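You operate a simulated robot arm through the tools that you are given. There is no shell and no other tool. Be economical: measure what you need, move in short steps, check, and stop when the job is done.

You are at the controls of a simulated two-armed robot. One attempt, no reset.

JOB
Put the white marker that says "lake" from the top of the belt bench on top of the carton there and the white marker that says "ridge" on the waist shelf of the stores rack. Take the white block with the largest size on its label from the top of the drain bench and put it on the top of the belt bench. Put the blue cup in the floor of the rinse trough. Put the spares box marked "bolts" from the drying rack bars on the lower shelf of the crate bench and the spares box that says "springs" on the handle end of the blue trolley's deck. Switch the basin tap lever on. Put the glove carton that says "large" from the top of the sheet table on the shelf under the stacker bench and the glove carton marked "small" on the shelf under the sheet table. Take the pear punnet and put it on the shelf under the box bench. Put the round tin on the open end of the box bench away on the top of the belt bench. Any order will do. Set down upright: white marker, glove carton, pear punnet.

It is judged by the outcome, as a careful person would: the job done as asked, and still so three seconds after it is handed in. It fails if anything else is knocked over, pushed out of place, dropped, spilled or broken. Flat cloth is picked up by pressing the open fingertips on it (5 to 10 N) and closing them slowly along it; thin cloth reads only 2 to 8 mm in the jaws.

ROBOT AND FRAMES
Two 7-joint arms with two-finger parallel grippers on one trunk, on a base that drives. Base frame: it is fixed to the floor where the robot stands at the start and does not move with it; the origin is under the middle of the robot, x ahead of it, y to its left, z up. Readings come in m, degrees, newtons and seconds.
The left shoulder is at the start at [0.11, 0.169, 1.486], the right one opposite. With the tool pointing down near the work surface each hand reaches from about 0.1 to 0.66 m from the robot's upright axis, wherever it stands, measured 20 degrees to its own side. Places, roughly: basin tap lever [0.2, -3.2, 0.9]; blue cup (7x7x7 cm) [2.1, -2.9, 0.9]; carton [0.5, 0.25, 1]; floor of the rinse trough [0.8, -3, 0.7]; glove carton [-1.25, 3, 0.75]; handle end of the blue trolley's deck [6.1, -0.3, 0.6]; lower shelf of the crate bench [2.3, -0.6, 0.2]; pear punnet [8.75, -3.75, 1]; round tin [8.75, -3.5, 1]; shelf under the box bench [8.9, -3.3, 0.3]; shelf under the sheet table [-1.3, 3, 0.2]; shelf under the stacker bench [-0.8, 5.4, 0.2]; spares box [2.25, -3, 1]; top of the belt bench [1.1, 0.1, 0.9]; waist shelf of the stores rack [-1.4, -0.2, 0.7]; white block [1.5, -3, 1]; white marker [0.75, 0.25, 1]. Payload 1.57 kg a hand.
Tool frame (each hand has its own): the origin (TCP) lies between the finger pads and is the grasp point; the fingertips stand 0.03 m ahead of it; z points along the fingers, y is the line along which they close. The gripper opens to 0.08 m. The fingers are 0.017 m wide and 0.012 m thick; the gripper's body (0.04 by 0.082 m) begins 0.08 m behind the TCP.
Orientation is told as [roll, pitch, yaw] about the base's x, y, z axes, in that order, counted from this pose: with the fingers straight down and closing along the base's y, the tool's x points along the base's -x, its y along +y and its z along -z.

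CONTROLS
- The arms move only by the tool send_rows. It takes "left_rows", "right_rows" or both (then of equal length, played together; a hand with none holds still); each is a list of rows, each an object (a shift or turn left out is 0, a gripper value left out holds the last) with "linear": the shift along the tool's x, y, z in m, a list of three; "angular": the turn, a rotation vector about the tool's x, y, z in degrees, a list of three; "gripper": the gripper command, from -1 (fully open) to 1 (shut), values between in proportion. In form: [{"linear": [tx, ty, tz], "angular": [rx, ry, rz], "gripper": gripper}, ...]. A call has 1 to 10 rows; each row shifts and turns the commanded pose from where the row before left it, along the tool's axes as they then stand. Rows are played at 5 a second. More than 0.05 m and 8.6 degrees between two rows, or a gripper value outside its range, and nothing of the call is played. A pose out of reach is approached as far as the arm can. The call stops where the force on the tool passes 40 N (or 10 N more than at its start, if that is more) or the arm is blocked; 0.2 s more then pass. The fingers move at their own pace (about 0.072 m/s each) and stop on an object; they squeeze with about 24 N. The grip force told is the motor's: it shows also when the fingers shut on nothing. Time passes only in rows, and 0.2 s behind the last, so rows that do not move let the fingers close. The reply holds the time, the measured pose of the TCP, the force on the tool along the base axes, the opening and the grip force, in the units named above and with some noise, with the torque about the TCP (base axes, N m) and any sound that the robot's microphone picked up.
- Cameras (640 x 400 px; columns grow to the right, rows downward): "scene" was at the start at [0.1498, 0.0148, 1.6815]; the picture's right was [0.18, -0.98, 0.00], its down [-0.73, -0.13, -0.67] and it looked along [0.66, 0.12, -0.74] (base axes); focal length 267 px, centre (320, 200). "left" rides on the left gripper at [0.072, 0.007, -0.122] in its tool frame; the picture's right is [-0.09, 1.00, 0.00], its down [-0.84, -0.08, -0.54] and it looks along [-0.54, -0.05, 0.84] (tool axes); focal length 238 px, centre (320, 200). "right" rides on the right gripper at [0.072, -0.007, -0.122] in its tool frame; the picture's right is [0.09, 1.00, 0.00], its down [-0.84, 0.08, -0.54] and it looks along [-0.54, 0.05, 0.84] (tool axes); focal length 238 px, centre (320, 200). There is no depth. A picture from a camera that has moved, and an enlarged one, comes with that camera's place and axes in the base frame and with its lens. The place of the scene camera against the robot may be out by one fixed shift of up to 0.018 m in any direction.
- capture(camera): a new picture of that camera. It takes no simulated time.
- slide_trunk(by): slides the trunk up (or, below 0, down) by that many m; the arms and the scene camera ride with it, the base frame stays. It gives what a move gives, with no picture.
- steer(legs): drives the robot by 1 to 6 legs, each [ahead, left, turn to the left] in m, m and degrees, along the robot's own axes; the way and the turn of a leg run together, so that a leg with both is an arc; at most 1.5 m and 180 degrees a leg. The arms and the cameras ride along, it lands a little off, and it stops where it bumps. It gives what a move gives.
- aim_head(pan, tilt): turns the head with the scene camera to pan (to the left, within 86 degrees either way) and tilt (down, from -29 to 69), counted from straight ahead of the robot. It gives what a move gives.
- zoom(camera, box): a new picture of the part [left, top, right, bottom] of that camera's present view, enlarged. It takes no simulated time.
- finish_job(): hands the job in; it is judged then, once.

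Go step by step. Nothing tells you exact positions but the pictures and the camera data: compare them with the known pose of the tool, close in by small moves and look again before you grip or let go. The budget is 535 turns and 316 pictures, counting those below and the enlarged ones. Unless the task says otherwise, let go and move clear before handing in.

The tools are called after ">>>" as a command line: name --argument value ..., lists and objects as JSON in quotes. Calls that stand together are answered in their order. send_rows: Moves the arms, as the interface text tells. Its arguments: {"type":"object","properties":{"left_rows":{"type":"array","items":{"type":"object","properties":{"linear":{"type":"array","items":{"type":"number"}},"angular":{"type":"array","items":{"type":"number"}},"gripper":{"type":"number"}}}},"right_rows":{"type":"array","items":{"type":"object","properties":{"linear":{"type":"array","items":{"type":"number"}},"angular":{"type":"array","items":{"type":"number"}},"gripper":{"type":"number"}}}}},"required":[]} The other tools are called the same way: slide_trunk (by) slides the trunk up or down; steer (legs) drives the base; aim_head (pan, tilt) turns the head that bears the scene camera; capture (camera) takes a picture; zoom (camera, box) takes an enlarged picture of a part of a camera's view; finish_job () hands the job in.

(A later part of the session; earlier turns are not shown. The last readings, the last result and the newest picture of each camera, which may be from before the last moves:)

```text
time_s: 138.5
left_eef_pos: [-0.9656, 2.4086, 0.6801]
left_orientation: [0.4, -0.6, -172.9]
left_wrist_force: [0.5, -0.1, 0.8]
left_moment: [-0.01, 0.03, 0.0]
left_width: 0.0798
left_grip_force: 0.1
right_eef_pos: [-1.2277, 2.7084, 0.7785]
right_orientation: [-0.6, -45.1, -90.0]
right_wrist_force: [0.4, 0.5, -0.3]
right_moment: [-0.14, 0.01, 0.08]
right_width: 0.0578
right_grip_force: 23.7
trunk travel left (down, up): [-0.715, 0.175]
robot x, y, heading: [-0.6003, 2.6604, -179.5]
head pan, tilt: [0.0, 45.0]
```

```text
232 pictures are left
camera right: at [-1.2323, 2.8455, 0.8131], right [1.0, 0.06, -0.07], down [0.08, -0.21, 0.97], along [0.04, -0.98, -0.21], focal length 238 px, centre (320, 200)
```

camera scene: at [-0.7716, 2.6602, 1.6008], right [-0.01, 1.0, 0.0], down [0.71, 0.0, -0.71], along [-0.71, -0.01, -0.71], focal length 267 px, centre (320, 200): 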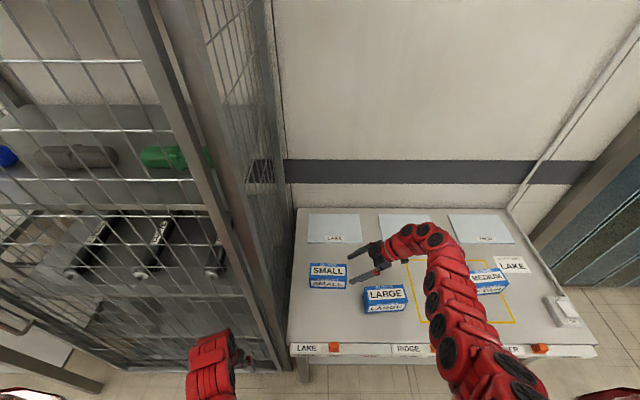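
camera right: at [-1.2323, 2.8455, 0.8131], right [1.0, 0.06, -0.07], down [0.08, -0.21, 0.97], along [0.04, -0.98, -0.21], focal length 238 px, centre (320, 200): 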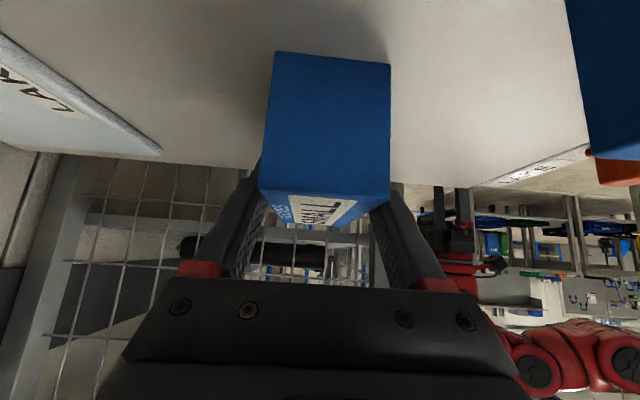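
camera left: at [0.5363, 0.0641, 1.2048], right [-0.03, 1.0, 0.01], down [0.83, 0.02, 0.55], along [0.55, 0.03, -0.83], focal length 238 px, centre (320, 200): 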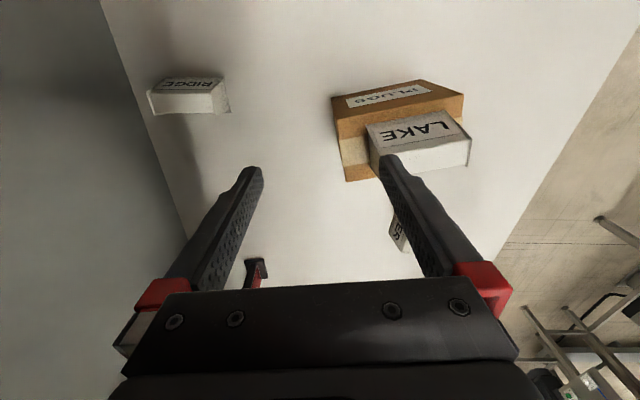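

>>> send_rows --right_rows '[{"linear": [-0.015, 0, -0.015]}, {"linear": [-0.028, 0, -0.028]}, {"linear": [-0.028, 0, -0.028]}, {"linear": [-0.01, 0, -0.01]}, {}]'

>>> capture --camera "right"

>>> capture --camera "scene"

```text
time_s: 139.7
left_eef_pos: [-0.9656, 2.41, 0.6799]
left_orientation: [0.5, -0.6, -172.9]
left_wrist_force: [0.1, 0.1, 0.6]
left_moment: [0.03, 0.0, -0.01]
left_width: 0.0804
left_grip_force: 0.0
right_eef_pos: [-1.2268, 2.7091, 0.8942]
right_orientation: [-0.4, -45.1, -90.1]
right_wrist_force: [1.0, -0.6, -2.2]
right_moment: [0.07, 0.04, 0.0]
right_width: 0.0577
right_grip_force: 23.8
trunk travel left (down, up): [-0.715, 0.175]
robot x, y, heading: [-0.6027, 2.6595, -179.6]
head pan, tilt: [0.0, 45.0]
```

```text
231 pictures are left
camera right: at [-1.2306, 2.8464, 0.9273], right [1.0, 0.06, -0.07], down [0.08, -0.21, 0.97], along [0.04, -0.98, -0.21], focal length 238 px, centre (320, 200)
```

right: 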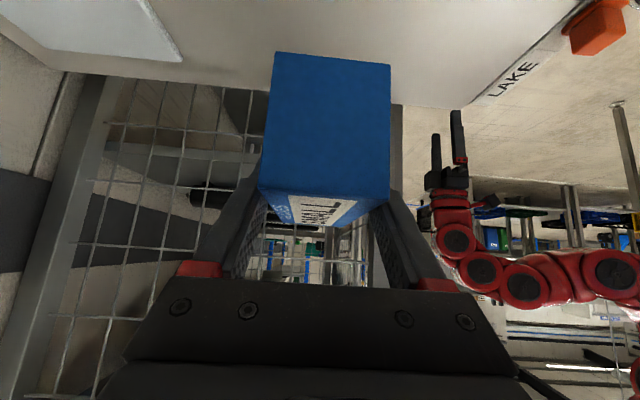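

```text
230 pictures are left
camera scene: at [-0.7723, 2.6599, 1.6007], right [-0.01, 1.0, 0.0], down [0.71, 0.01, -0.71], along [-0.71, -0.01, -0.71], focal length 267 px, centre (320, 200)
```

scene: 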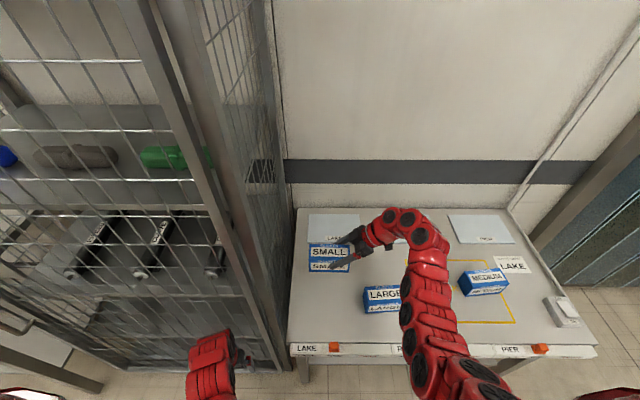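

SMALL is held level. I back off, then turn the hand so the carton points forward.

>>> steer --legs '[[-0.45, -0.1, 0]]'

>>> send_rows --right_rows '[{"angular": [6, 0, 6]}, {"angular": [6, 0, 6]}, {"angular": [6, 0, 6]}, {"angular": [6, 0, 6]}, {"angular": [6, 0, 6]}, {"angular": [6, 0, 6]}, {"angular": [6, 0, 6]}, {"angular": [6, 0, 6]}, {"angular": [6, 0, 6]}, {"angular": [6, 0, 6]}]'

```text
time_s: 142.5
left_eef_pos: [-0.515, 2.5101, 0.6798]
left_orientation: [0.5, -0.6, -172.4]
left_wrist_force: [0.2, 0.0, 0.9]
left_moment: [-0.04, 0.01, -0.01]
left_width: 0.0799
left_grip_force: 0.0
right_eef_pos: [-0.7782, 2.8091, 0.8931]
right_orientation: [-0.5, -45.1, -89.6]
right_wrist_force: [-0.1, 0.1, -3.0]
right_moment: [0.02, -0.03, 0.01]
right_width: 0.0581
right_grip_force: 24.5
trunk travel left (down, up): [-0.715, 0.175]
robot x, y, heading: [-0.1543, 2.7641, -179.1]
head pan, tilt: [0.0, 45.0]
```

```text
time_s: 144.7
left_eef_pos: [-0.5164, 2.5113, 0.6788]
left_orientation: [0.5, -0.7, -172.4]
left_wrist_force: [-0.8, -0.9, -0.3]
left_moment: [0.01, -0.06, 0.01]
left_width: 0.0802
left_grip_force: 0.1
right_eef_pos: [-0.7779, 2.8073, 0.8918]
right_orientation: [0.1, -45.4, -174.9]
right_wrist_force: [-0.3, 0.4, -2.1]
right_moment: [0.01, -0.04, -0.03]
right_width: 0.0577
right_grip_force: 23.7
trunk travel left (down, up): [-0.715, 0.175]
robot x, y, heading: [-0.149, 2.7647, -179.2]
head pan, tilt: [0.0, 45.0]
```

>>> slide_trunk --by -0.4

>>> aim_head --pan 0 --tilt 38

>>> capture --camera "scene"

```text
time_s: 148.5
left_eef_pos: [-0.5149, 2.5111, 0.2795]
left_orientation: [0.6, -0.6, -172.4]
left_wrist_force: [0.5, -0.2, -0.5]
left_moment: [0.01, -0.05, 0.01]
left_width: 0.08
left_grip_force: 0.1
right_eef_pos: [-0.7788, 2.8092, 0.4928]
right_orientation: [0.1, -45.4, -174.8]
right_wrist_force: [0.2, -0.2, -2.2]
right_moment: [0.01, -0.09, 0.02]
right_width: 0.0578
right_grip_force: 24.1
trunk travel left (down, up): [-0.315, 0.575]
robot x, y, heading: [-0.153, 2.7665, -179.1]
head pan, tilt: [0.0, 45.0]
```

```text
time_s: 149.2
left_eef_pos: [-0.5145, 2.5114, 0.279]
left_orientation: [0.5, -0.6, -172.4]
left_wrist_force: [-0.2, -0.4, 0.1]
left_moment: [0.03, -0.01, -0.02]
left_width: 0.08
left_grip_force: 0.0
right_eef_pos: [-0.778, 2.8097, 0.4916]
right_orientation: [0.1, -45.4, -174.9]
right_wrist_force: [-0.4, 0.5, -2.4]
right_moment: [0.03, -0.08, -0.01]
right_width: 0.0576
right_grip_force: 23.7
trunk travel left (down, up): [-0.315, 0.575]
robot x, y, heading: [-0.1539, 2.7643, -179.1]
head pan, tilt: [0.0, 38.0]
```

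```text
229 pictures are left
camera scene: at [-0.3287, 2.7626, 1.211], right [-0.02, 1.0, 0.0], down [0.62, 0.01, -0.79], along [-0.79, -0.01, -0.62], focal length 267 px, centre (320, 200)
```

scene: 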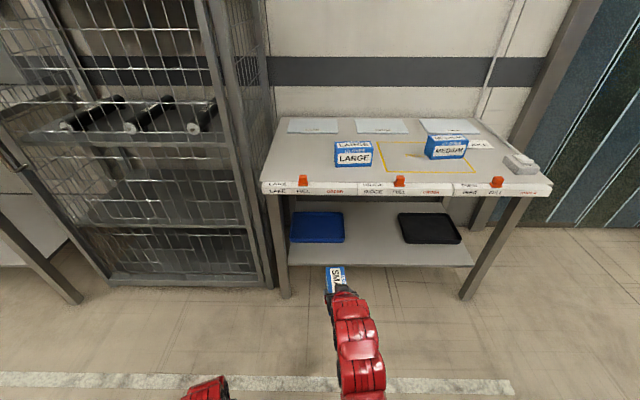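

The gap between the trays (y≈2.87–3.13) on the lower shelf (z≈0.25) is free. I shift right, lower the hand and drive in.

>>> send_rows --right_rows '[{"linear": [0.031, 0, 0.031], "angular": [1.8, 0, 1.8]}, {"linear": [0.031, 0, 0.031], "angular": [1.8, 0, 1.8]}, {"linear": [0.028, 0, 0.028]}, {}]'

>>> steer --legs '[[0, -0.19, -0.9], [0.3, 0, 0]]'

>>> capture --camera "scene"

>>> capture --camera "right"

```text
time_s: 150.2
left_eef_pos: [-0.5151, 2.5108, 0.2794]
left_orientation: [0.6, -0.6, -172.3]
left_wrist_force: [0.7, 0.2, 0.3]
left_moment: [-0.04, -0.02, 0.02]
left_width: 0.0801
left_grip_force: 0.0
right_eef_pos: [-0.7806, 2.8067, 0.3646]
right_orientation: [0.1, -45.5, -180.0]
right_wrist_force: [0.4, -0.5, -2.9]
right_moment: [-0.01, -0.07, 0.01]
right_width: 0.0579
right_grip_force: 24.4
trunk travel left (down, up): [-0.315, 0.575]
robot x, y, heading: [-0.1514, 2.7605, -179.2]
head pan, tilt: [0.0, 38.0]
```

```text
time_s: 153.4
left_eef_pos: [-0.8205, 2.7012, 0.2792]
left_orientation: [0.5, -0.5, -173.0]
left_wrist_force: [0.3, -0.9, 0.9]
left_moment: [-0.01, 0.01, 0.0]
left_width: 0.0803
left_grip_force: 0.0
right_eef_pos: [-1.0809, 2.9992, 0.3657]
right_orientation: [0.1, -45.3, 179.4]
right_wrist_force: [0.2, 0.7, -1.6]
right_moment: [-0.01, -0.06, -0.02]
right_width: 0.0577
right_grip_force: 24.6
trunk travel left (down, up): [-0.315, 0.575]
robot x, y, heading: [-0.4534, 2.9502, -179.8]
head pan, tilt: [0.0, 38.0]
```

```text
228 pictures are left
camera scene: at [-0.6311, 2.9501, 1.2109], right [0.0, 1.0, 0.0], down [0.62, 0.0, -0.79], along [-0.79, 0.0, -0.62], focal length 267 px, centre (320, 200)
```

scene: 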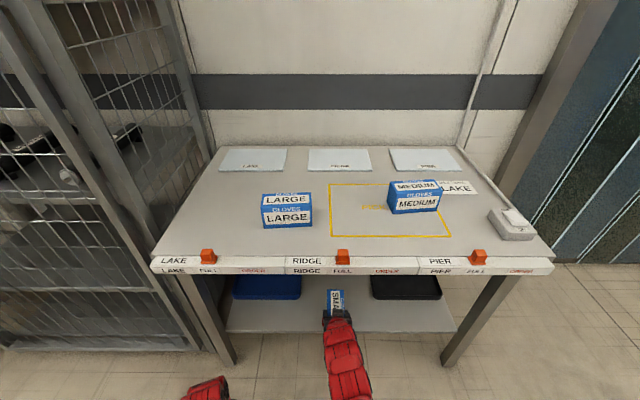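

```text
227 pictures are left
camera right: at [-0.9431, 3.0055, 0.3988], right [0.06, -1.0, -0.06], down [-0.2, -0.07, 0.98], along [-0.98, -0.04, -0.21], focal length 238 px, centre (320, 200)
```

right: 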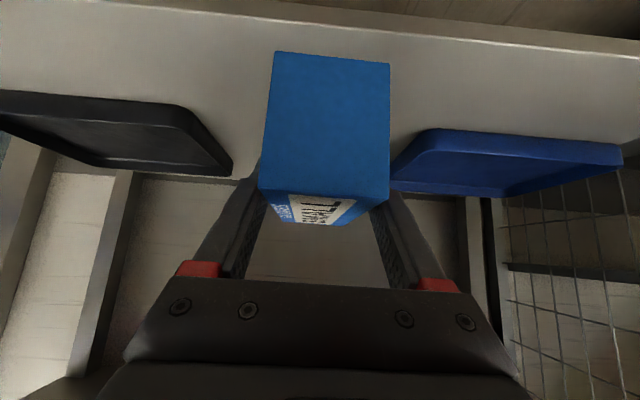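

>>> steer --legs '[[0.07, 0, 0]]'

>>> send_rows --right_rows '[{"linear": [0.014, 0, 0.014]}, {"linear": [0.0105, 0, 0.0105]}, {"linear": [0.003, 0, 0.003]}, {"linear": [0.002, 0, 0.002]}, {}]'

>>> capture --camera "right"

```text
time_s: 154.4
left_eef_pos: [-0.8916, 2.7006, 0.2801]
left_orientation: [0.5, -0.4, -173.1]
left_wrist_force: [0.3, -0.9, 0.4]
left_moment: [0.01, -0.01, 0.0]
left_width: 0.0801
left_grip_force: 0.0
right_eef_pos: [-1.1531, 3.0008, 0.3654]
right_orientation: [0.2, -45.3, 179.4]
right_wrist_force: [0.2, 0.4, -2.2]
right_moment: [0.0, -0.09, -0.02]
right_width: 0.0577
right_grip_force: 24.1
trunk travel left (down, up): [-0.315, 0.575]
robot x, y, heading: [-0.5289, 2.9475, -179.7]
head pan, tilt: [0.0, 38.0]
```

```text
time_s: 155.6
left_eef_pos: [-0.892, 2.7013, 0.2788]
left_orientation: [0.5, -0.7, -173.1]
left_wrist_force: [-0.9, -0.5, 0.4]
left_moment: [0.01, 0.0, 0.03]
left_width: 0.0799
left_grip_force: 0.0
right_eef_pos: [-1.1544, 3.0001, 0.3235]
right_orientation: [0.1, -45.3, 179.3]
right_wrist_force: [0.0, 1.1, -2.2]
right_moment: [0.01, -0.05, 0.02]
right_width: 0.0579
right_grip_force: 24.1
trunk travel left (down, up): [-0.315, 0.575]
robot x, y, heading: [-0.5299, 2.9475, -179.8]
head pan, tilt: [0.0, 38.0]
```

```text
226 pictures are left
camera right: at [-1.0145, 3.0057, 0.357], right [0.05, -1.0, -0.06], down [-0.2, -0.07, 0.98], along [-0.98, -0.04, -0.21], focal length 238 px, centre (320, 200)
```

right: 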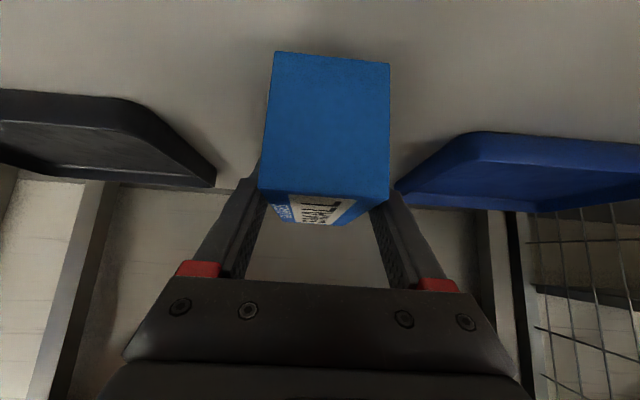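

>>> send_rows --right_rows '[{"linear": [0.005, 0, 0.005]}, {"linear": [0.003, 0, 0.003]}, {"linear": [0.003, 0, 0.003]}, {}]'

```text
time_s: 156.6
left_eef_pos: [-0.8916, 2.7006, 0.2793]
left_orientation: [0.5, -0.7, -173.0]
left_wrist_force: [0.1, -0.3, -0.6]
left_moment: [-0.01, -0.01, -0.03]
left_width: 0.08
left_grip_force: 0.0
right_eef_pos: [-1.1521, 2.9995, 0.3077]
right_orientation: [0.2, -45.3, 179.4]
right_wrist_force: [0.8, 0.3, -2.4]
right_moment: [0.01, -0.06, -0.02]
right_width: 0.0578
right_grip_force: 24.1
trunk travel left (down, up): [-0.315, 0.575]
robot x, y, heading: [-0.5278, 2.9503, -179.9]
head pan, tilt: [0.0, 38.0]
```

>>> send_rows --right_rows '[{"linear": [0.003, 0, 0.003]}, {"linear": [0.003, 0, 0.003]}, {"linear": [0.002, 0, 0.002]}, {}]'

>>> capture --camera "right"

```text
time_s: 157.6
left_eef_pos: [-0.8911, 2.7018, 0.2794]
left_orientation: [0.5, -0.6, -173.2]
left_wrist_force: [0.6, 0.1, -0.5]
left_moment: [0.01, 0.01, -0.02]
left_width: 0.0799
left_grip_force: 0.1
right_eef_pos: [-1.1522, 3.0009, 0.2984]
right_orientation: [0.1, -45.3, 179.4]
right_wrist_force: [0.3, -0.7, -0.3]
right_moment: [-0.01, -0.14, -0.01]
right_width: 0.0576
right_grip_force: 23.7
trunk travel left (down, up): [-0.315, 0.575]
robot x, y, heading: [-0.5262, 2.9494, -179.9]
head pan, tilt: [0.0, 38.0]
```

```text
225 pictures are left
camera right: at [-1.0138, 3.006, 0.3311], right [0.06, -1.0, -0.06], down [-0.2, -0.07, 0.98], along [-0.98, -0.04, -0.21], focal length 238 px, centre (320, 200)
```

right: 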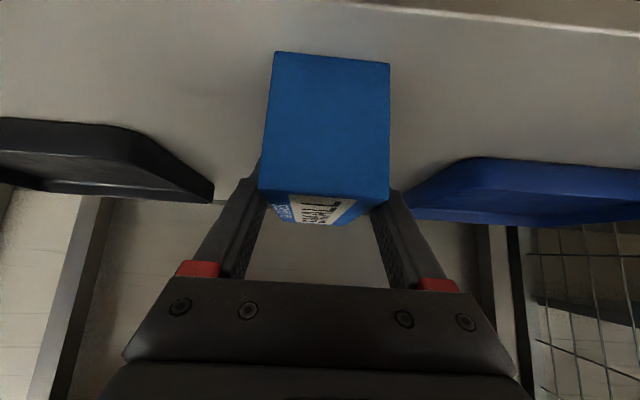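

>>> send_rows --right_rows '[{"linear": [0.0015, 0, 0.0015]}, {}, {"gripper": 0.0}, {"gripper": -0.6}, {}, {}]'

>>> capture --camera "right"

```text
time_s: 159.0
left_eef_pos: [-0.8921, 2.6999, 0.2796]
left_orientation: [0.5, -0.6, -173.1]
left_wrist_force: [0.5, 0.4, 0.2]
left_moment: [0.0, 0.01, 0.01]
left_width: 0.0802
left_grip_force: 0.1
right_eef_pos: [-1.1523, 3.0005, 0.2945]
right_orientation: [0.1, -45.2, 179.3]
right_wrist_force: [-0.2, 0.0, 0.4]
right_moment: [-0.01, -0.01, -0.03]
right_width: 0.0639
right_grip_force: 0.0
trunk travel left (down, up): [-0.315, 0.575]
robot x, y, heading: [-0.5266, 2.9518, -180.0]
head pan, tilt: [0.0, 38.0]
```

```text
224 pictures are left
camera right: at [-1.0141, 3.0065, 0.3286], right [0.06, -1.0, -0.06], down [-0.2, -0.07, 0.98], along [-0.98, -0.04, -0.21], focal length 238 px, centre (320, 200)
```

right: 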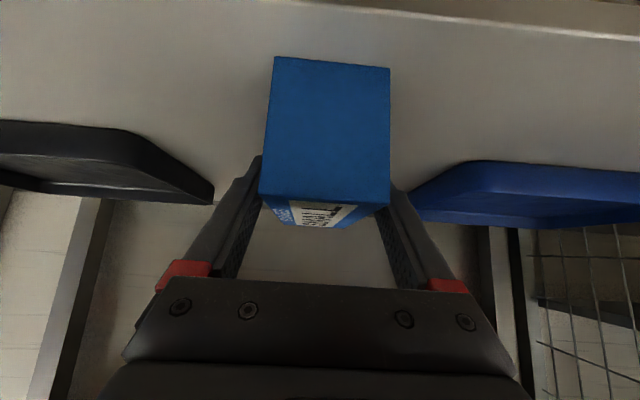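

SMALL is down on the shelf. I open fully and back straight out.

>>> send_rows --right_rows '[{"gripper": -1}, {}, {}]'

>>> steer --legs '[[-0.35, 0, 0]]'

>>> capture --camera "scene"

```text
time_s: 159.8
left_eef_pos: [-0.8909, 2.7017, 0.2805]
left_orientation: [0.5, -0.6, -173.1]
left_wrist_force: [-0.5, -0.1, -0.6]
left_moment: [0.04, 0.01, -0.01]
left_width: 0.0801
left_grip_force: 0.1
right_eef_pos: [-1.1527, 3.0003, 0.2944]
right_orientation: [0.1, -45.3, 179.5]
right_wrist_force: [0.0, -0.2, 0.2]
right_moment: [0.01, 0.05, 0.0]
right_width: 0.0802
right_grip_force: 0.0
trunk travel left (down, up): [-0.315, 0.575]
robot x, y, heading: [-0.5286, 2.9502, -179.5]
head pan, tilt: [0.0, 38.0]
```

```text
time_s: 162.1
left_eef_pos: [-0.5365, 2.7, 0.2807]
left_orientation: [0.5, -0.6, -172.6]
left_wrist_force: [-0.3, 0.5, -0.8]
left_moment: [0.0, 0.05, 0.04]
left_width: 0.08
left_grip_force: 0.1
right_eef_pos: [-0.7994, 2.9983, 0.2955]
right_orientation: [0.1, -45.4, 179.8]
right_wrist_force: [-0.4, -0.1, -0.7]
right_moment: [-0.03, -0.03, -0.01]
right_width: 0.08
right_grip_force: 0.0
trunk travel left (down, up): [-0.315, 0.575]
robot x, y, heading: [-0.1736, 2.9499, -179.3]
head pan, tilt: [0.0, 38.0]
```

```text
223 pictures are left
camera scene: at [-0.3483, 2.9513, 1.2111], right [-0.01, 1.0, 0.0], down [0.62, 0.01, -0.79], along [-0.79, -0.01, -0.62], focal length 267 px, centre (320, 200)
```

scene: 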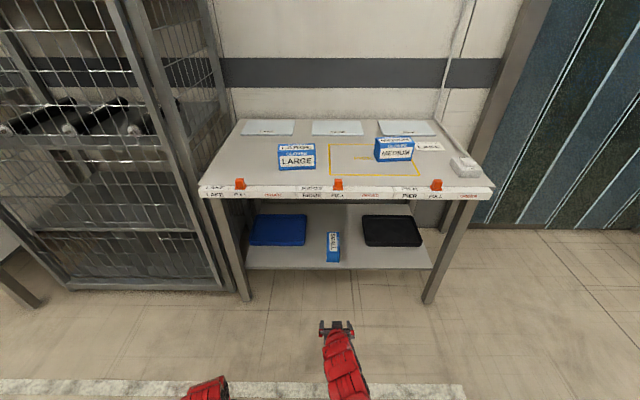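

>>> slide_trunk --by 0.4

>>> send_rows --right_rows '[{"linear": [-0.028, 0, -0.028]}, {"linear": [-0.028, 0, -0.028]}, {"linear": [-0.028, 0, -0.028]}, {"linear": [-0.028, 0, -0.028]}, {"linear": [-0.028, 0, -0.028]}, {"angular": [-6, 0, -6]}, {"angular": [-6, 0, -6]}, {"angular": [-6, 0, -6]}, {"angular": [-6, 0, -6]}, {"angular": [-6, 0, -6]}]'

>>> send_rows --right_rows '[{"angular": [-6, 0, -6]}, {"angular": [-6, 0, -6]}, {"angular": [-6, 0, -6]}, {"angular": [-6, 0, -6]}, {"angular": [-6, 0, -6]}, {"angular": [-4, 0, -4]}]'

```text
time_s: 165.9
left_eef_pos: [-0.5358, 2.7007, 0.6789]
left_orientation: [0.5, -0.6, -172.6]
left_wrist_force: [0.0, -0.2, 0.1]
left_moment: [0.02, -0.01, 0.01]
left_width: 0.0798
left_grip_force: 0.1
right_eef_pos: [-0.7995, 2.9991, 0.6945]
right_orientation: [0.1, -45.3, 179.8]
right_wrist_force: [0.4, -0.1, -0.3]
right_moment: [0.0, 0.01, -0.05]
right_width: 0.08
right_grip_force: 0.1
trunk travel left (down, up): [-0.715, 0.175]
robot x, y, heading: [-0.173, 2.9496, -179.3]
head pan, tilt: [0.0, 38.0]
```

```text
time_s: 168.1
left_eef_pos: [-0.5357, 2.7007, 0.6785]
left_orientation: [0.5, -0.6, -172.5]
left_wrist_force: [-0.2, -0.1, 0.5]
left_moment: [-0.01, 0.0, -0.01]
left_width: 0.0798
left_grip_force: 0.0
right_eef_pos: [-0.7988, 2.9978, 0.8918]
right_orientation: [-0.2, -45.3, -137.3]
right_wrist_force: [-0.3, 0.3, 1.0]
right_moment: [0.03, -0.01, 0.04]
right_width: 0.08
right_grip_force: 0.0
trunk travel left (down, up): [-0.715, 0.175]
robot x, y, heading: [-0.1747, 2.9548, -179.5]
head pan, tilt: [0.0, 38.0]
```

```text
time_s: 169.5
left_eef_pos: [-0.5372, 2.7014, 0.6789]
left_orientation: [0.5, -0.6, -172.6]
left_wrist_force: [0.3, 0.2, 1.1]
left_moment: [-0.03, 0.01, 0.03]
left_width: 0.0801
left_grip_force: 0.0
right_eef_pos: [-0.7996, 2.9989, 0.8944]
right_orientation: [-0.6, -45.1, -89.2]
right_wrist_force: [-0.5, 0.1, -0.3]
right_moment: [0.0, -0.01, -0.02]
right_width: 0.0798
right_grip_force: 0.1
trunk travel left (down, up): [-0.715, 0.175]
robot x, y, heading: [-0.1782, 2.9539, -179.3]
head pan, tilt: [0.0, 38.0]
```

>>> steer --legs '[[0.34, 0, -0.6]]'

>>> capture --camera "right"

>>> capture --camera "scene"

```text
time_s: 171.7
left_eef_pos: [-0.8711, 2.6951, 0.6792]
left_orientation: [0.5, -0.6, -172.5]
left_wrist_force: [-1.3, -0.4, 0.4]
left_moment: [-0.03, 0.03, 0.0]
left_width: 0.0796
left_grip_force: 0.2
right_eef_pos: [-1.1351, 2.9929, 0.8944]
right_orientation: [-0.5, -45.1, -89.1]
right_wrist_force: [-0.1, -0.9, -0.3]
right_moment: [-0.01, 0.03, 0.02]
right_width: 0.0801
right_grip_force: 0.2
trunk travel left (down, up): [-0.715, 0.175]
robot x, y, heading: [-0.5112, 2.9478, -179.3]
head pan, tilt: [0.0, 38.0]
```

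```text
222 pictures are left
camera right: at [-1.1413, 3.1297, 0.9278], right [0.99, 0.08, -0.07], down [0.09, -0.21, 0.97], along [0.06, -0.98, -0.21], focal length 238 px, centre (320, 200)
```

right: 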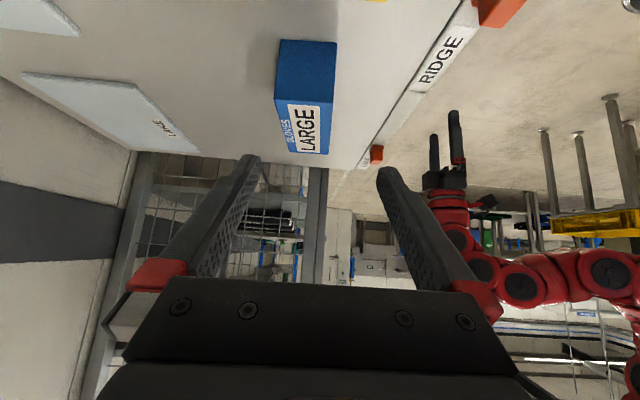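

```text
221 pictures are left
camera scene: at [-0.6847, 2.9465, 1.611], right [-0.01, 1.0, 0.0], down [0.62, 0.01, -0.79], along [-0.79, -0.01, -0.62], focal length 267 px, centre (320, 200)
```

scene: 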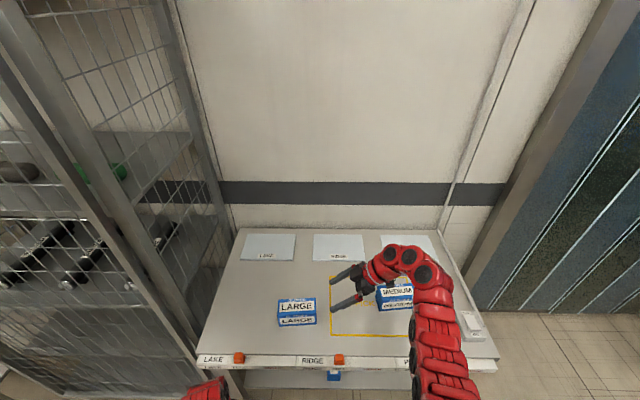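

>>> send_rows --right_rows '[{"linear": [0, -0.015, 0], "angular": [-2, 0, -2]}, {"linear": [0.005, 0, 0.035]}, {"linear": [0.0, 0, 0.035]}, {}]'

>>> capture --camera "right"

```text
time_s: 172.7
left_eef_pos: [-0.8714, 2.696, 0.6797]
left_orientation: [0.5, -0.6, -172.5]
left_wrist_force: [0.1, 0.8, -0.2]
left_moment: [0.0, -0.01, 0.0]
left_width: 0.0803
left_grip_force: 0.0
right_eef_pos: [-1.1508, 2.9483, 0.8415]
right_orientation: [-0.4, -45.0, -86.1]
right_wrist_force: [0.1, -1.3, -0.2]
right_moment: [-0.05, 0.01, -0.01]
right_width: 0.0801
right_grip_force: 0.0
trunk travel left (down, up): [-0.715, 0.175]
robot x, y, heading: [-0.5104, 2.9467, -179.0]
head pan, tilt: [0.0, 38.0]
```

```text
220 pictures are left
camera right: at [-1.1642, 3.0852, 0.8759], right [0.99, 0.12, -0.07], down [0.1, -0.2, 0.97], along [0.11, -0.97, -0.21], focal length 238 px, centre (320, 200)
```

right: 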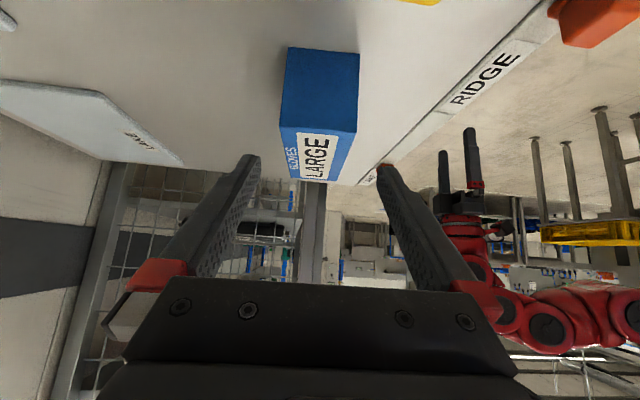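

>>> send_rows --right_rows '[{"linear": [0, 0.001, 0.027]}, {"linear": [0, 0, 0.027]}, {"linear": [0, 0, 0.022]}, {}]'

>>> capture --camera "right"

```text
time_s: 173.7
left_eef_pos: [-0.8715, 2.6953, 0.6785]
left_orientation: [0.5, -0.7, -172.5]
left_wrist_force: [0.3, -0.4, -0.1]
left_moment: [0.03, -0.02, -0.01]
left_width: 0.0798
left_grip_force: 0.1
right_eef_pos: [-1.145, 2.8946, 0.7883]
right_orientation: [-0.5, -45.1, -86.3]
right_wrist_force: [0.1, 0.4, -0.1]
right_moment: [-0.01, 0.02, -0.01]
right_width: 0.0803
right_grip_force: 0.1
trunk travel left (down, up): [-0.715, 0.175]
robot x, y, heading: [-0.5087, 2.9494, -179.3]
head pan, tilt: [0.0, 38.0]
```

```text
219 pictures are left
camera right: at [-1.1576, 3.0308, 0.8219], right [0.99, 0.12, -0.07], down [0.1, -0.2, 0.97], along [0.11, -0.97, -0.21], focal length 238 px, centre (320, 200)
```

right: 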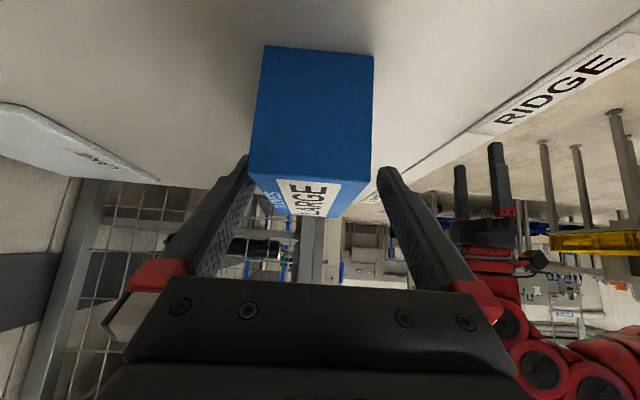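

>>> send_rows --right_rows '[{"linear": [0, -0.005, 0]}, {"linear": [0.004, 0, 0.008]}, {"gripper": 0.2}, {"gripper": 1}, {}, {}]'

>>> capture --camera "right"

```text
time_s: 175.1
left_eef_pos: [-0.8714, 2.6943, 0.6799]
left_orientation: [0.5, -0.6, -172.5]
left_wrist_force: [-0.6, 0.6, -0.4]
left_moment: [0.03, 0.02, -0.01]
left_width: 0.0803
left_grip_force: 0.0
right_eef_pos: [-1.1405, 2.894, 0.7789]
right_orientation: [-0.6, -45.1, -86.3]
right_wrist_force: [-0.4, 0.5, 0.4]
right_moment: [-0.06, -0.07, 0.05]
right_width: 0.0579
right_grip_force: 23.6
right hand out of reach, approached as far as the arm can: row 1, 2
trunk travel left (down, up): [-0.715, 0.175]
robot x, y, heading: [-0.5131, 2.9476, -179.4]
head pan, tilt: [0.0, 38.0]
```

```text
218 pictures are left
camera right: at [-1.1531, 3.0308, 0.8132], right [0.99, 0.12, -0.07], down [0.1, -0.2, 0.97], along [0.11, -0.97, -0.21], focal length 238 px, centre (320, 200)
```

right: 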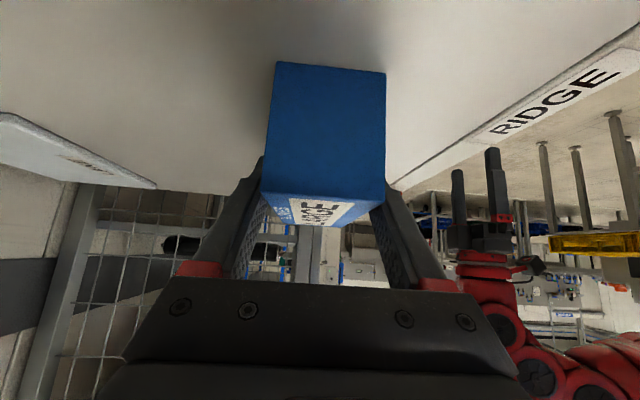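

>>> send_rows --right_rows '[{"linear": [-0.015, 0, -0.015]}, {"linear": [-0.028, 0, -0.028]}, {"linear": [-0.028, 0, -0.028]}, {"linear": [-0.008, 0, -0.008]}, {}]'

>>> steer --legs '[[-0.45, 0, 0]]'

>>> send_rows --right_rows '[{"angular": [6, 0, 6]}, {"angular": [6, 0, 6]}, {"angular": [6, 0, 6]}, {"angular": [6, 0, 6]}, {"angular": [6, 0, 6]}, {"angular": [6, 0, 6]}, {"angular": [6, 0, 6]}, {"angular": [6, 0, 6]}, {"angular": [6, 0, 6]}, {"angular": [6, 0, 6]}]'

>>> capture --camera "right"

```text
time_s: 176.3
left_eef_pos: [-0.8707, 2.6953, 0.6787]
left_orientation: [0.6, -0.6, -172.6]
left_wrist_force: [-0.1, 0.1, 0.1]
left_moment: [0.01, -0.01, -0.01]
left_width: 0.08
left_grip_force: 0.0
right_eef_pos: [-1.1385, 2.8923, 0.8911]
right_orientation: [-0.5, -45.0, -86.3]
right_wrist_force: [-0.3, 0.0, -2.1]
right_moment: [0.08, -0.05, -0.01]
right_width: 0.0576
right_grip_force: 24.1
trunk travel left (down, up): [-0.715, 0.175]
robot x, y, heading: [-0.5084, 2.9453, -179.3]
head pan, tilt: [0.0, 38.0]
```

```text
time_s: 179.1
left_eef_pos: [-0.4196, 2.7027, 0.6804]
left_orientation: [0.5, -0.5, -173.1]
left_wrist_force: [0.3, -0.5, 0.8]
left_moment: [-0.02, -0.01, -0.02]
left_width: 0.08
left_grip_force: 0.1
right_eef_pos: [-0.6844, 2.903, 0.8911]
right_orientation: [-0.6, -45.0, -86.9]
right_wrist_force: [0.6, -0.4, -2.8]
right_moment: [0.06, -0.02, -0.01]
right_width: 0.0577
right_grip_force: 24.2
trunk travel left (down, up): [-0.715, 0.175]
robot x, y, heading: [-0.0543, 2.9526, -180.0]
head pan, tilt: [0.0, 38.0]
```

```text
time_s: 181.3
left_eef_pos: [-0.4193, 2.7024, 0.6806]
left_orientation: [0.5, -0.7, -173.1]
left_wrist_force: [0.2, 1.1, 0.3]
left_moment: [0.01, 0.01, -0.03]
left_width: 0.0799
left_grip_force: 0.0
right_eef_pos: [-0.6853, 2.9027, 0.8912]
right_orientation: [-0.1, -45.4, -172.1]
right_wrist_force: [-0.9, 0.6, -1.9]
right_moment: [0.05, -0.07, 0.05]
right_width: 0.0578
right_grip_force: 24.4
trunk travel left (down, up): [-0.715, 0.175]
robot x, y, heading: [-0.055, 2.9533, -179.9]
head pan, tilt: [0.0, 38.0]
```

```text
217 pictures are left
camera right: at [-0.5482, 2.9286, 0.925], right [0.2, -0.98, -0.07], down [-0.19, -0.1, 0.98], along [-0.96, -0.18, -0.21], focal length 238 px, centre (320, 200)
```

right: 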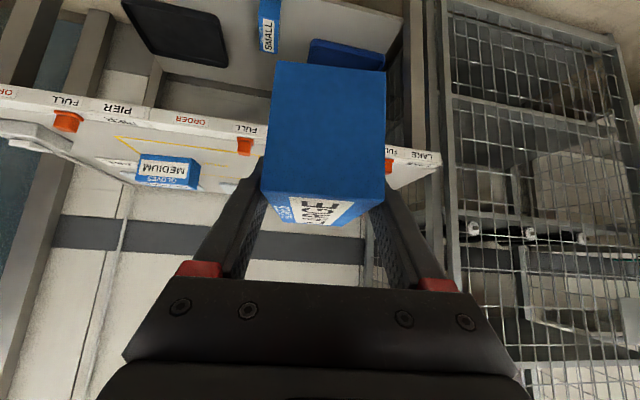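

LARGE is held. I turn to +y and look for the stacker bench.

>>> steer --legs '[[0, 0, -90]]'

>>> aim_head --pan 15 --tilt 30

>>> capture --camera "scene"

```text
time_s: 185.5
left_eef_pos: [-0.305, 3.3176, 0.6804]
left_orientation: [0.5, -0.7, 96.9]
left_wrist_force: [-1.2, -0.7, 1.2]
left_moment: [0.02, -0.02, 0.02]
left_width: 0.0801
left_grip_force: 0.0
right_eef_pos: [-0.1033, 3.5814, 0.8916]
right_orientation: [-0.1, -45.3, 98.0]
right_wrist_force: [0.8, 0.0, -2.2]
right_moment: [-0.07, 0.02, 0.0]
right_width: 0.0578
right_grip_force: 23.7
trunk travel left (down, up): [-0.715, 0.175]
robot x, y, heading: [-0.0554, 2.9518, 90.2]
head pan, tilt: [0.0, 38.0]
```

```text
time_s: 186.2
left_eef_pos: [-0.305, 3.3176, 0.6791]
left_orientation: [0.5, -0.5, 96.8]
left_wrist_force: [0.5, 0.1, 0.9]
left_moment: [-0.02, 0.0, -0.01]
left_width: 0.08
left_grip_force: 0.0
right_eef_pos: [-0.1046, 3.5809, 0.8911]
right_orientation: [-0.1, -45.2, 97.8]
right_wrist_force: [-0.5, 0.7, -3.6]
right_moment: [-0.06, -0.01, 0.0]
right_width: 0.0578
right_grip_force: 23.7
trunk travel left (down, up): [-0.715, 0.175]
robot x, y, heading: [-0.054, 2.9537, 90.0]
head pan, tilt: [15.0, 30.0]
```

```text
216 pictures are left
camera scene: at [-0.087, 3.1207, 1.6233], right [0.97, 0.26, 0.0], down [0.13, -0.48, -0.87], along [-0.23, 0.84, -0.5], focal length 267 px, centre (320, 200)
```

scene: 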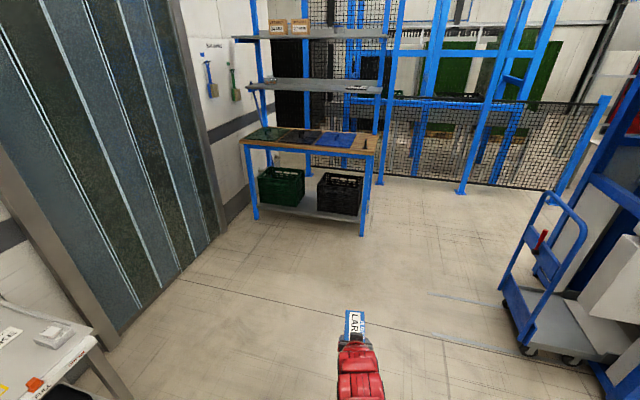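

>>> zoom --camera "scene" --box '[230, 120, 390, 240]'

```text
3.33 times, centred on (310, 180) of scene
camera zoom: at [-0.087, 3.1207, 1.6233], right [0.97, 0.26, 0.0], down [0.13, -0.48, -0.87], along [-0.23, 0.84, -0.5], focal length 891 px, centre (353, 267)
```

zoom: 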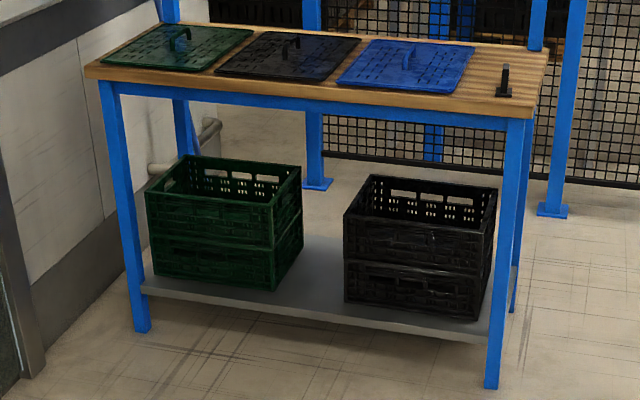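

The gap between the two crates on the stacker bench's lower shelf (x≈-0.94…-0.72, front y≈5.27, z≈0.18) fits the carton. I approach and lower.

>>> steer --legs '[[1.1, 0.73, 0]]'

>>> slide_trunk --by -0.45

>>> send_rows --right_rows '[{"linear": [0.03, 0, 0.03], "angular": [5.3, 0, 5.3]}, {"linear": [0.03, 0, 0.03]}, {"linear": [0.028, 0, 0.028]}, {}]'

>>> aim_head --pan 0 --tilt 38

>>> capture --camera "scene"

```text
time_s: 193.0
left_eef_pos: [-1.0468, 4.4464, 0.6786]
left_orientation: [0.5, -0.7, 96.3]
left_wrist_force: [0.5, -0.8, -0.5]
left_moment: [-0.03, 0.02, 0.01]
left_width: 0.08
left_grip_force: 0.1
right_eef_pos: [-0.8437, 4.709, 0.8907]
right_orientation: [0.1, -45.4, 97.3]
right_wrist_force: [0.0, -0.2, -2.5]
right_moment: [-0.11, -0.01, 0.03]
right_width: 0.058
right_grip_force: 23.5
trunk travel left (down, up): [-0.715, 0.175]
robot x, y, heading: [-0.8006, 4.0773, 89.7]
head pan, tilt: [15.0, 30.0]
```

```text
refused: -0.45 is not a number from -0.4 to 0.4
```

```text
time_s: 194.0
left_eef_pos: [-1.0465, 4.4464, 0.6805]
left_orientation: [0.5, -0.6, 96.3]
left_wrist_force: [-0.4, -0.5, 0.1]
left_moment: [0.0, 0.02, -0.02]
left_width: 0.08
left_grip_force: 0.0
right_eef_pos: [-0.8422, 4.7091, 0.7658]
right_orientation: [0.0, -45.3, 89.7]
right_wrist_force: [-0.5, -0.2, -2.7]
right_moment: [-0.09, 0.01, -0.02]
right_width: 0.0578
right_grip_force: 23.9
trunk travel left (down, up): [-0.715, 0.175]
robot x, y, heading: [-0.8045, 4.0813, 89.5]
head pan, tilt: [15.0, 30.0]
```

```text
time_s: 194.8
left_eef_pos: [-1.0472, 4.4462, 0.6805]
left_orientation: [0.6, -0.6, 96.1]
left_wrist_force: [-0.4, 0.2, -0.6]
left_moment: [0.01, -0.01, 0.03]
left_width: 0.08
left_grip_force: 0.1
right_eef_pos: [-0.8424, 4.709, 0.7662]
right_orientation: [0.1, -45.3, 89.7]
right_wrist_force: [0.9, 0.5, -2.6]
right_moment: [-0.09, -0.02, -0.01]
right_width: 0.0578
right_grip_force: 23.6
trunk travel left (down, up): [-0.715, 0.175]
robot x, y, heading: [-0.8005, 4.0811, 89.5]
head pan, tilt: [0.0, 38.0]
```

```text
214 pictures are left
camera scene: at [-0.8084, 4.2464, 1.611], right [1.0, -0.01, 0.0], down [0.0, -0.62, -0.79], along [0.01, 0.79, -0.62], focal length 267 px, centre (320, 200)
```

scene: 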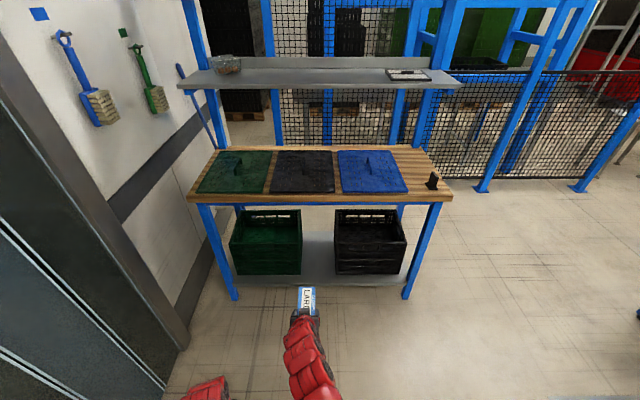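

>>> slide_trunk --by -0.4

>>> steer --legs '[[0.48, -0.035, 0.3]]'

>>> capture --camera "scene"

>>> capture --camera "right"

```text
time_s: 198.6
left_eef_pos: [-1.0461, 4.4468, 0.2796]
left_orientation: [0.5, -0.6, 96.2]
left_wrist_force: [-0.2, -0.2, 0.4]
left_moment: [-0.02, 0.0, 0.01]
left_width: 0.0798
left_grip_force: 0.1
right_eef_pos: [-0.8432, 4.7089, 0.3665]
right_orientation: [0.1, -45.3, 89.7]
right_wrist_force: [0.8, 0.7, -2.3]
right_moment: [-0.07, -0.01, 0.03]
right_width: 0.0579
right_grip_force: 23.9
trunk travel left (down, up): [-0.315, 0.575]
robot x, y, heading: [-0.8004, 4.0796, 89.4]
head pan, tilt: [0.0, 38.0]
```

```text
time_s: 201.4
left_eef_pos: [-1.0126, 4.9189, 0.2784]
left_orientation: [0.4, -0.6, 96.7]
left_wrist_force: [0.6, 0.2, -1.0]
left_moment: [0.01, 0.03, -0.02]
left_width: 0.0797
left_grip_force: 0.1
right_eef_pos: [-0.8091, 5.1814, 0.3648]
right_orientation: [0.1, -45.3, 90.2]
right_wrist_force: [-0.1, -0.6, -2.4]
right_moment: [-0.04, 0.02, -0.01]
right_width: 0.0579
right_grip_force: 24.0
trunk travel left (down, up): [-0.315, 0.575]
robot x, y, heading: [-0.7631, 4.5526, 90.0]
head pan, tilt: [0.0, 38.0]
```

```text
213 pictures are left
camera scene: at [-0.7715, 4.7206, 1.2109], right [1.0, 0.0, 0.0], down [0.0, -0.62, -0.79], along [0.0, 0.79, -0.62], focal length 267 px, centre (320, 200)
```

scene: 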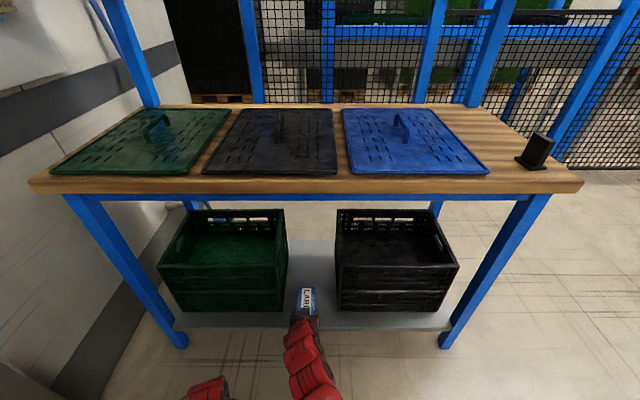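

```text
212 pictures are left
camera right: at [-0.8007, 5.0451, 0.3995], right [-1.0, -0.07, -0.06], down [-0.08, 0.2, 0.98], along [-0.05, 0.98, -0.21], focal length 238 px, centre (320, 200)
```

right: 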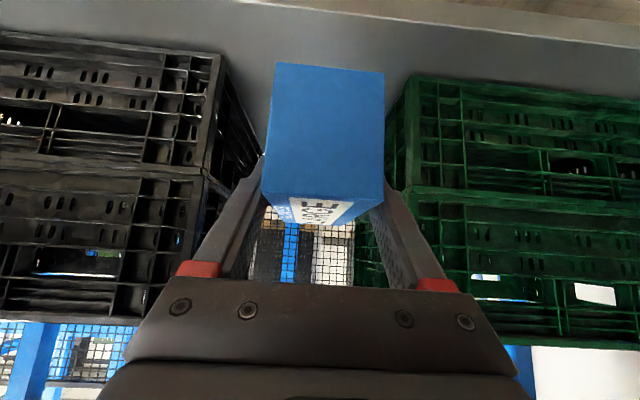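

>>> steer --legs '[[0.16, 0, 0]]'

>>> send_rows --right_rows '[{"linear": [0.028, 0, 0.028]}, {"linear": [0.028, 0, 0.028]}, {"linear": [0.014, 0, 0.014]}, {"linear": [0.007, 0, 0.007]}, {}]'

>>> capture --camera "right"

```text
time_s: 202.9
left_eef_pos: [-1.0117, 5.0798, 0.2798]
left_orientation: [0.5, -0.6, 96.7]
left_wrist_force: [0.4, 0.2, 0.5]
left_moment: [0.02, 0.02, -0.03]
left_width: 0.08
left_grip_force: 0.1
right_eef_pos: [-0.8094, 5.3441, 0.3651]
right_orientation: [0.1, -45.3, 90.2]
right_wrist_force: [0.2, 0.0, -2.2]
right_moment: [-0.08, 0.01, -0.02]
right_width: 0.0575
right_grip_force: 23.8
trunk travel left (down, up): [-0.315, 0.575]
robot x, y, heading: [-0.7624, 4.716, 89.7]
head pan, tilt: [0.0, 38.0]
```

```text
time_s: 204.1
left_eef_pos: [-1.0112, 5.0814, 0.2791]
left_orientation: [0.5, -0.6, 96.7]
left_wrist_force: [0.5, -0.1, 0.1]
left_moment: [0.0, 0.04, 0.02]
left_width: 0.0799
left_grip_force: 0.1
right_eef_pos: [-0.8083, 5.3435, 0.2559]
right_orientation: [0.0, -45.3, 90.2]
right_wrist_force: [0.3, -0.3, -2.1]
right_moment: [-0.08, 0.02, -0.01]
right_width: 0.0578
right_grip_force: 24.2
trunk travel left (down, up): [-0.315, 0.575]
robot x, y, heading: [-0.76, 4.7128, 89.9]
head pan, tilt: [0.0, 38.0]
```

```text
211 pictures are left
camera right: at [-0.7996, 5.2065, 0.2901], right [-1.0, -0.07, -0.06], down [-0.08, 0.2, 0.98], along [-0.05, 0.98, -0.21], focal length 238 px, centre (320, 200)
```

right: 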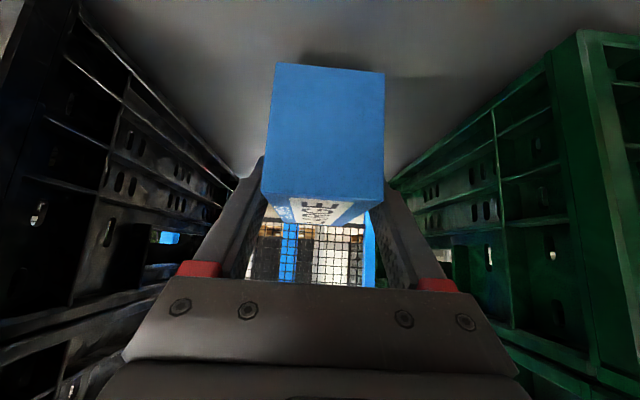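

>>> send_rows --right_rows '[{"linear": [-0.02, 0, 0.02]}, {"linear": [0.005, 0, 0.005]}, {"linear": [0.003, 0, 0.003]}, {"linear": [0.002, 0, 0.002]}, {}]'

```text
time_s: 205.3
left_eef_pos: [-1.0117, 5.0795, 0.279]
left_orientation: [0.5, -0.6, 96.6]
left_wrist_force: [-0.6, 0.0, -0.4]
left_moment: [-0.01, -0.01, -0.03]
left_width: 0.0801
left_grip_force: 0.0
right_eef_pos: [-0.8077, 5.3718, 0.2556]
right_orientation: [0.2, -45.3, 90.2]
right_wrist_force: [-0.5, 0.5, -2.2]
right_moment: [-0.08, -0.03, 0.02]
right_width: 0.0579
right_grip_force: 24.0
right hand out of reach, approached as far as the arm can: row 2, 3
trunk travel left (down, up): [-0.315, 0.575]
robot x, y, heading: [-0.763, 4.715, 89.8]
head pan, tilt: [0.0, 38.0]
```

>>> slide_trunk --by -0.014

```text
time_s: 205.9
left_eef_pos: [-1.012, 5.0789, 0.2653]
left_orientation: [0.4, -0.6, 96.8]
left_wrist_force: [0.2, -0.2, 0.2]
left_moment: [-0.02, 0.01, 0.0]
left_width: 0.0801
left_grip_force: 0.1
right_eef_pos: [-0.8091, 5.3719, 0.2409]
right_orientation: [0.2, -45.3, 90.2]
right_wrist_force: [-0.7, 0.2, -1.4]
right_moment: [-0.07, 0.02, 0.02]
right_width: 0.0578
right_grip_force: 23.6
trunk travel left (down, up): [-0.301, 0.589]
robot x, y, heading: [-0.7626, 4.7144, 89.9]
head pan, tilt: [0.0, 38.0]
```

>>> slide_trunk --by -0.006

>>> slide_trunk --by -0.003

```text
time_s: 206.4
left_eef_pos: [-1.012, 5.0801, 0.2613]
left_orientation: [0.5, -0.7, 96.7]
left_wrist_force: [0.1, 0.0, -0.1]
left_moment: [-0.04, -0.05, -0.04]
left_width: 0.0799
left_grip_force: 0.1
right_eef_pos: [-0.809, 5.3727, 0.2392]
right_orientation: [0.1, -45.7, 90.2]
right_wrist_force: [1.0, -5.3, 23.8]
right_moment: [0.29, -0.22, -0.24]
right_width: 0.0577
right_grip_force: 24.3
trunk travel left (down, up): [-0.295, 0.595]
robot x, y, heading: [-0.7649, 4.7146, 89.9]
head pan, tilt: [0.0, 38.0]
```

```text
time_s: 207.0
left_eef_pos: [-1.0127, 5.0811, 0.257]
left_orientation: [0.6, -0.7, 96.6]
left_wrist_force: [0.2, 0.6, 0.1]
left_moment: [0.01, 0.03, 0.02]
left_width: 0.08
left_grip_force: 0.1
right_eef_pos: [-0.8094, 5.372, 0.2359]
right_orientation: [0.2, -45.7, 90.2]
right_wrist_force: [-0.2, 1.5, 25.0]
right_moment: [0.4, -0.04, 0.14]
right_width: 0.0581
right_grip_force: 24.0
trunk travel left (down, up): [-0.292, 0.598]
robot x, y, heading: [-0.7629, 4.7126, 90.0]
head pan, tilt: [0.0, 38.0]
```

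Contact (25 N). I ease up 2 mm and release.

>>> slide_trunk --by 0.004

>>> send_rows --right_rows '[{"gripper": 0.2}, {"gripper": -0.5}, {"gripper": -1}, {}, {}]'

>>> capture --camera "right"

```text
time_s: 207.5
left_eef_pos: [-1.0124, 5.0795, 0.2615]
left_orientation: [0.5, -0.6, 96.6]
left_wrist_force: [0.0, 0.0, 0.1]
left_moment: [-0.01, 0.04, 0.0]
left_width: 0.0801
left_grip_force: 0.0
right_eef_pos: [-0.8089, 5.3689, 0.235]
right_orientation: [0.1, -45.0, 90.2]
right_wrist_force: [0.1, -1.0, 5.8]
right_moment: [0.11, 0.12, 0.04]
right_width: 0.0578
right_grip_force: 23.9
trunk travel left (down, up): [-0.296, 0.594]
robot x, y, heading: [-0.762, 4.7164, 90.0]
head pan, tilt: [0.0, 38.0]
```

```text
time_s: 208.7
left_eef_pos: [-1.0127, 5.0803, 0.2606]
left_orientation: [0.6, -0.6, 96.7]
left_wrist_force: [0.1, -0.3, 0.9]
left_moment: [-0.01, 0.0, 0.01]
left_width: 0.0799
left_grip_force: 0.2
right_eef_pos: [-0.8085, 5.3717, 0.2361]
right_orientation: [0.3, -45.2, 90.2]
right_wrist_force: [-0.7, -0.8, -0.5]
right_moment: [-0.02, 0.04, -0.03]
right_width: 0.0798
right_grip_force: 0.1
trunk travel left (down, up): [-0.296, 0.594]
robot x, y, heading: [-0.763, 4.7166, 90.0]
head pan, tilt: [0.0, 38.0]
```

```text
210 pictures are left
camera right: at [-0.8002, 5.2341, 0.2703], right [-1.0, -0.07, -0.06], down [-0.08, 0.2, 0.98], along [-0.06, 0.98, -0.21], focal length 238 px, centre (320, 200)
```

right: 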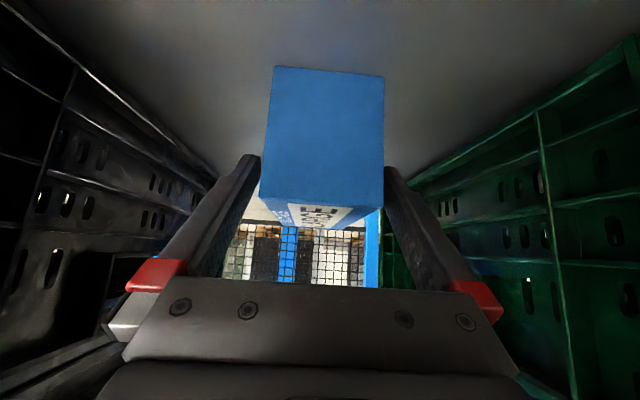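

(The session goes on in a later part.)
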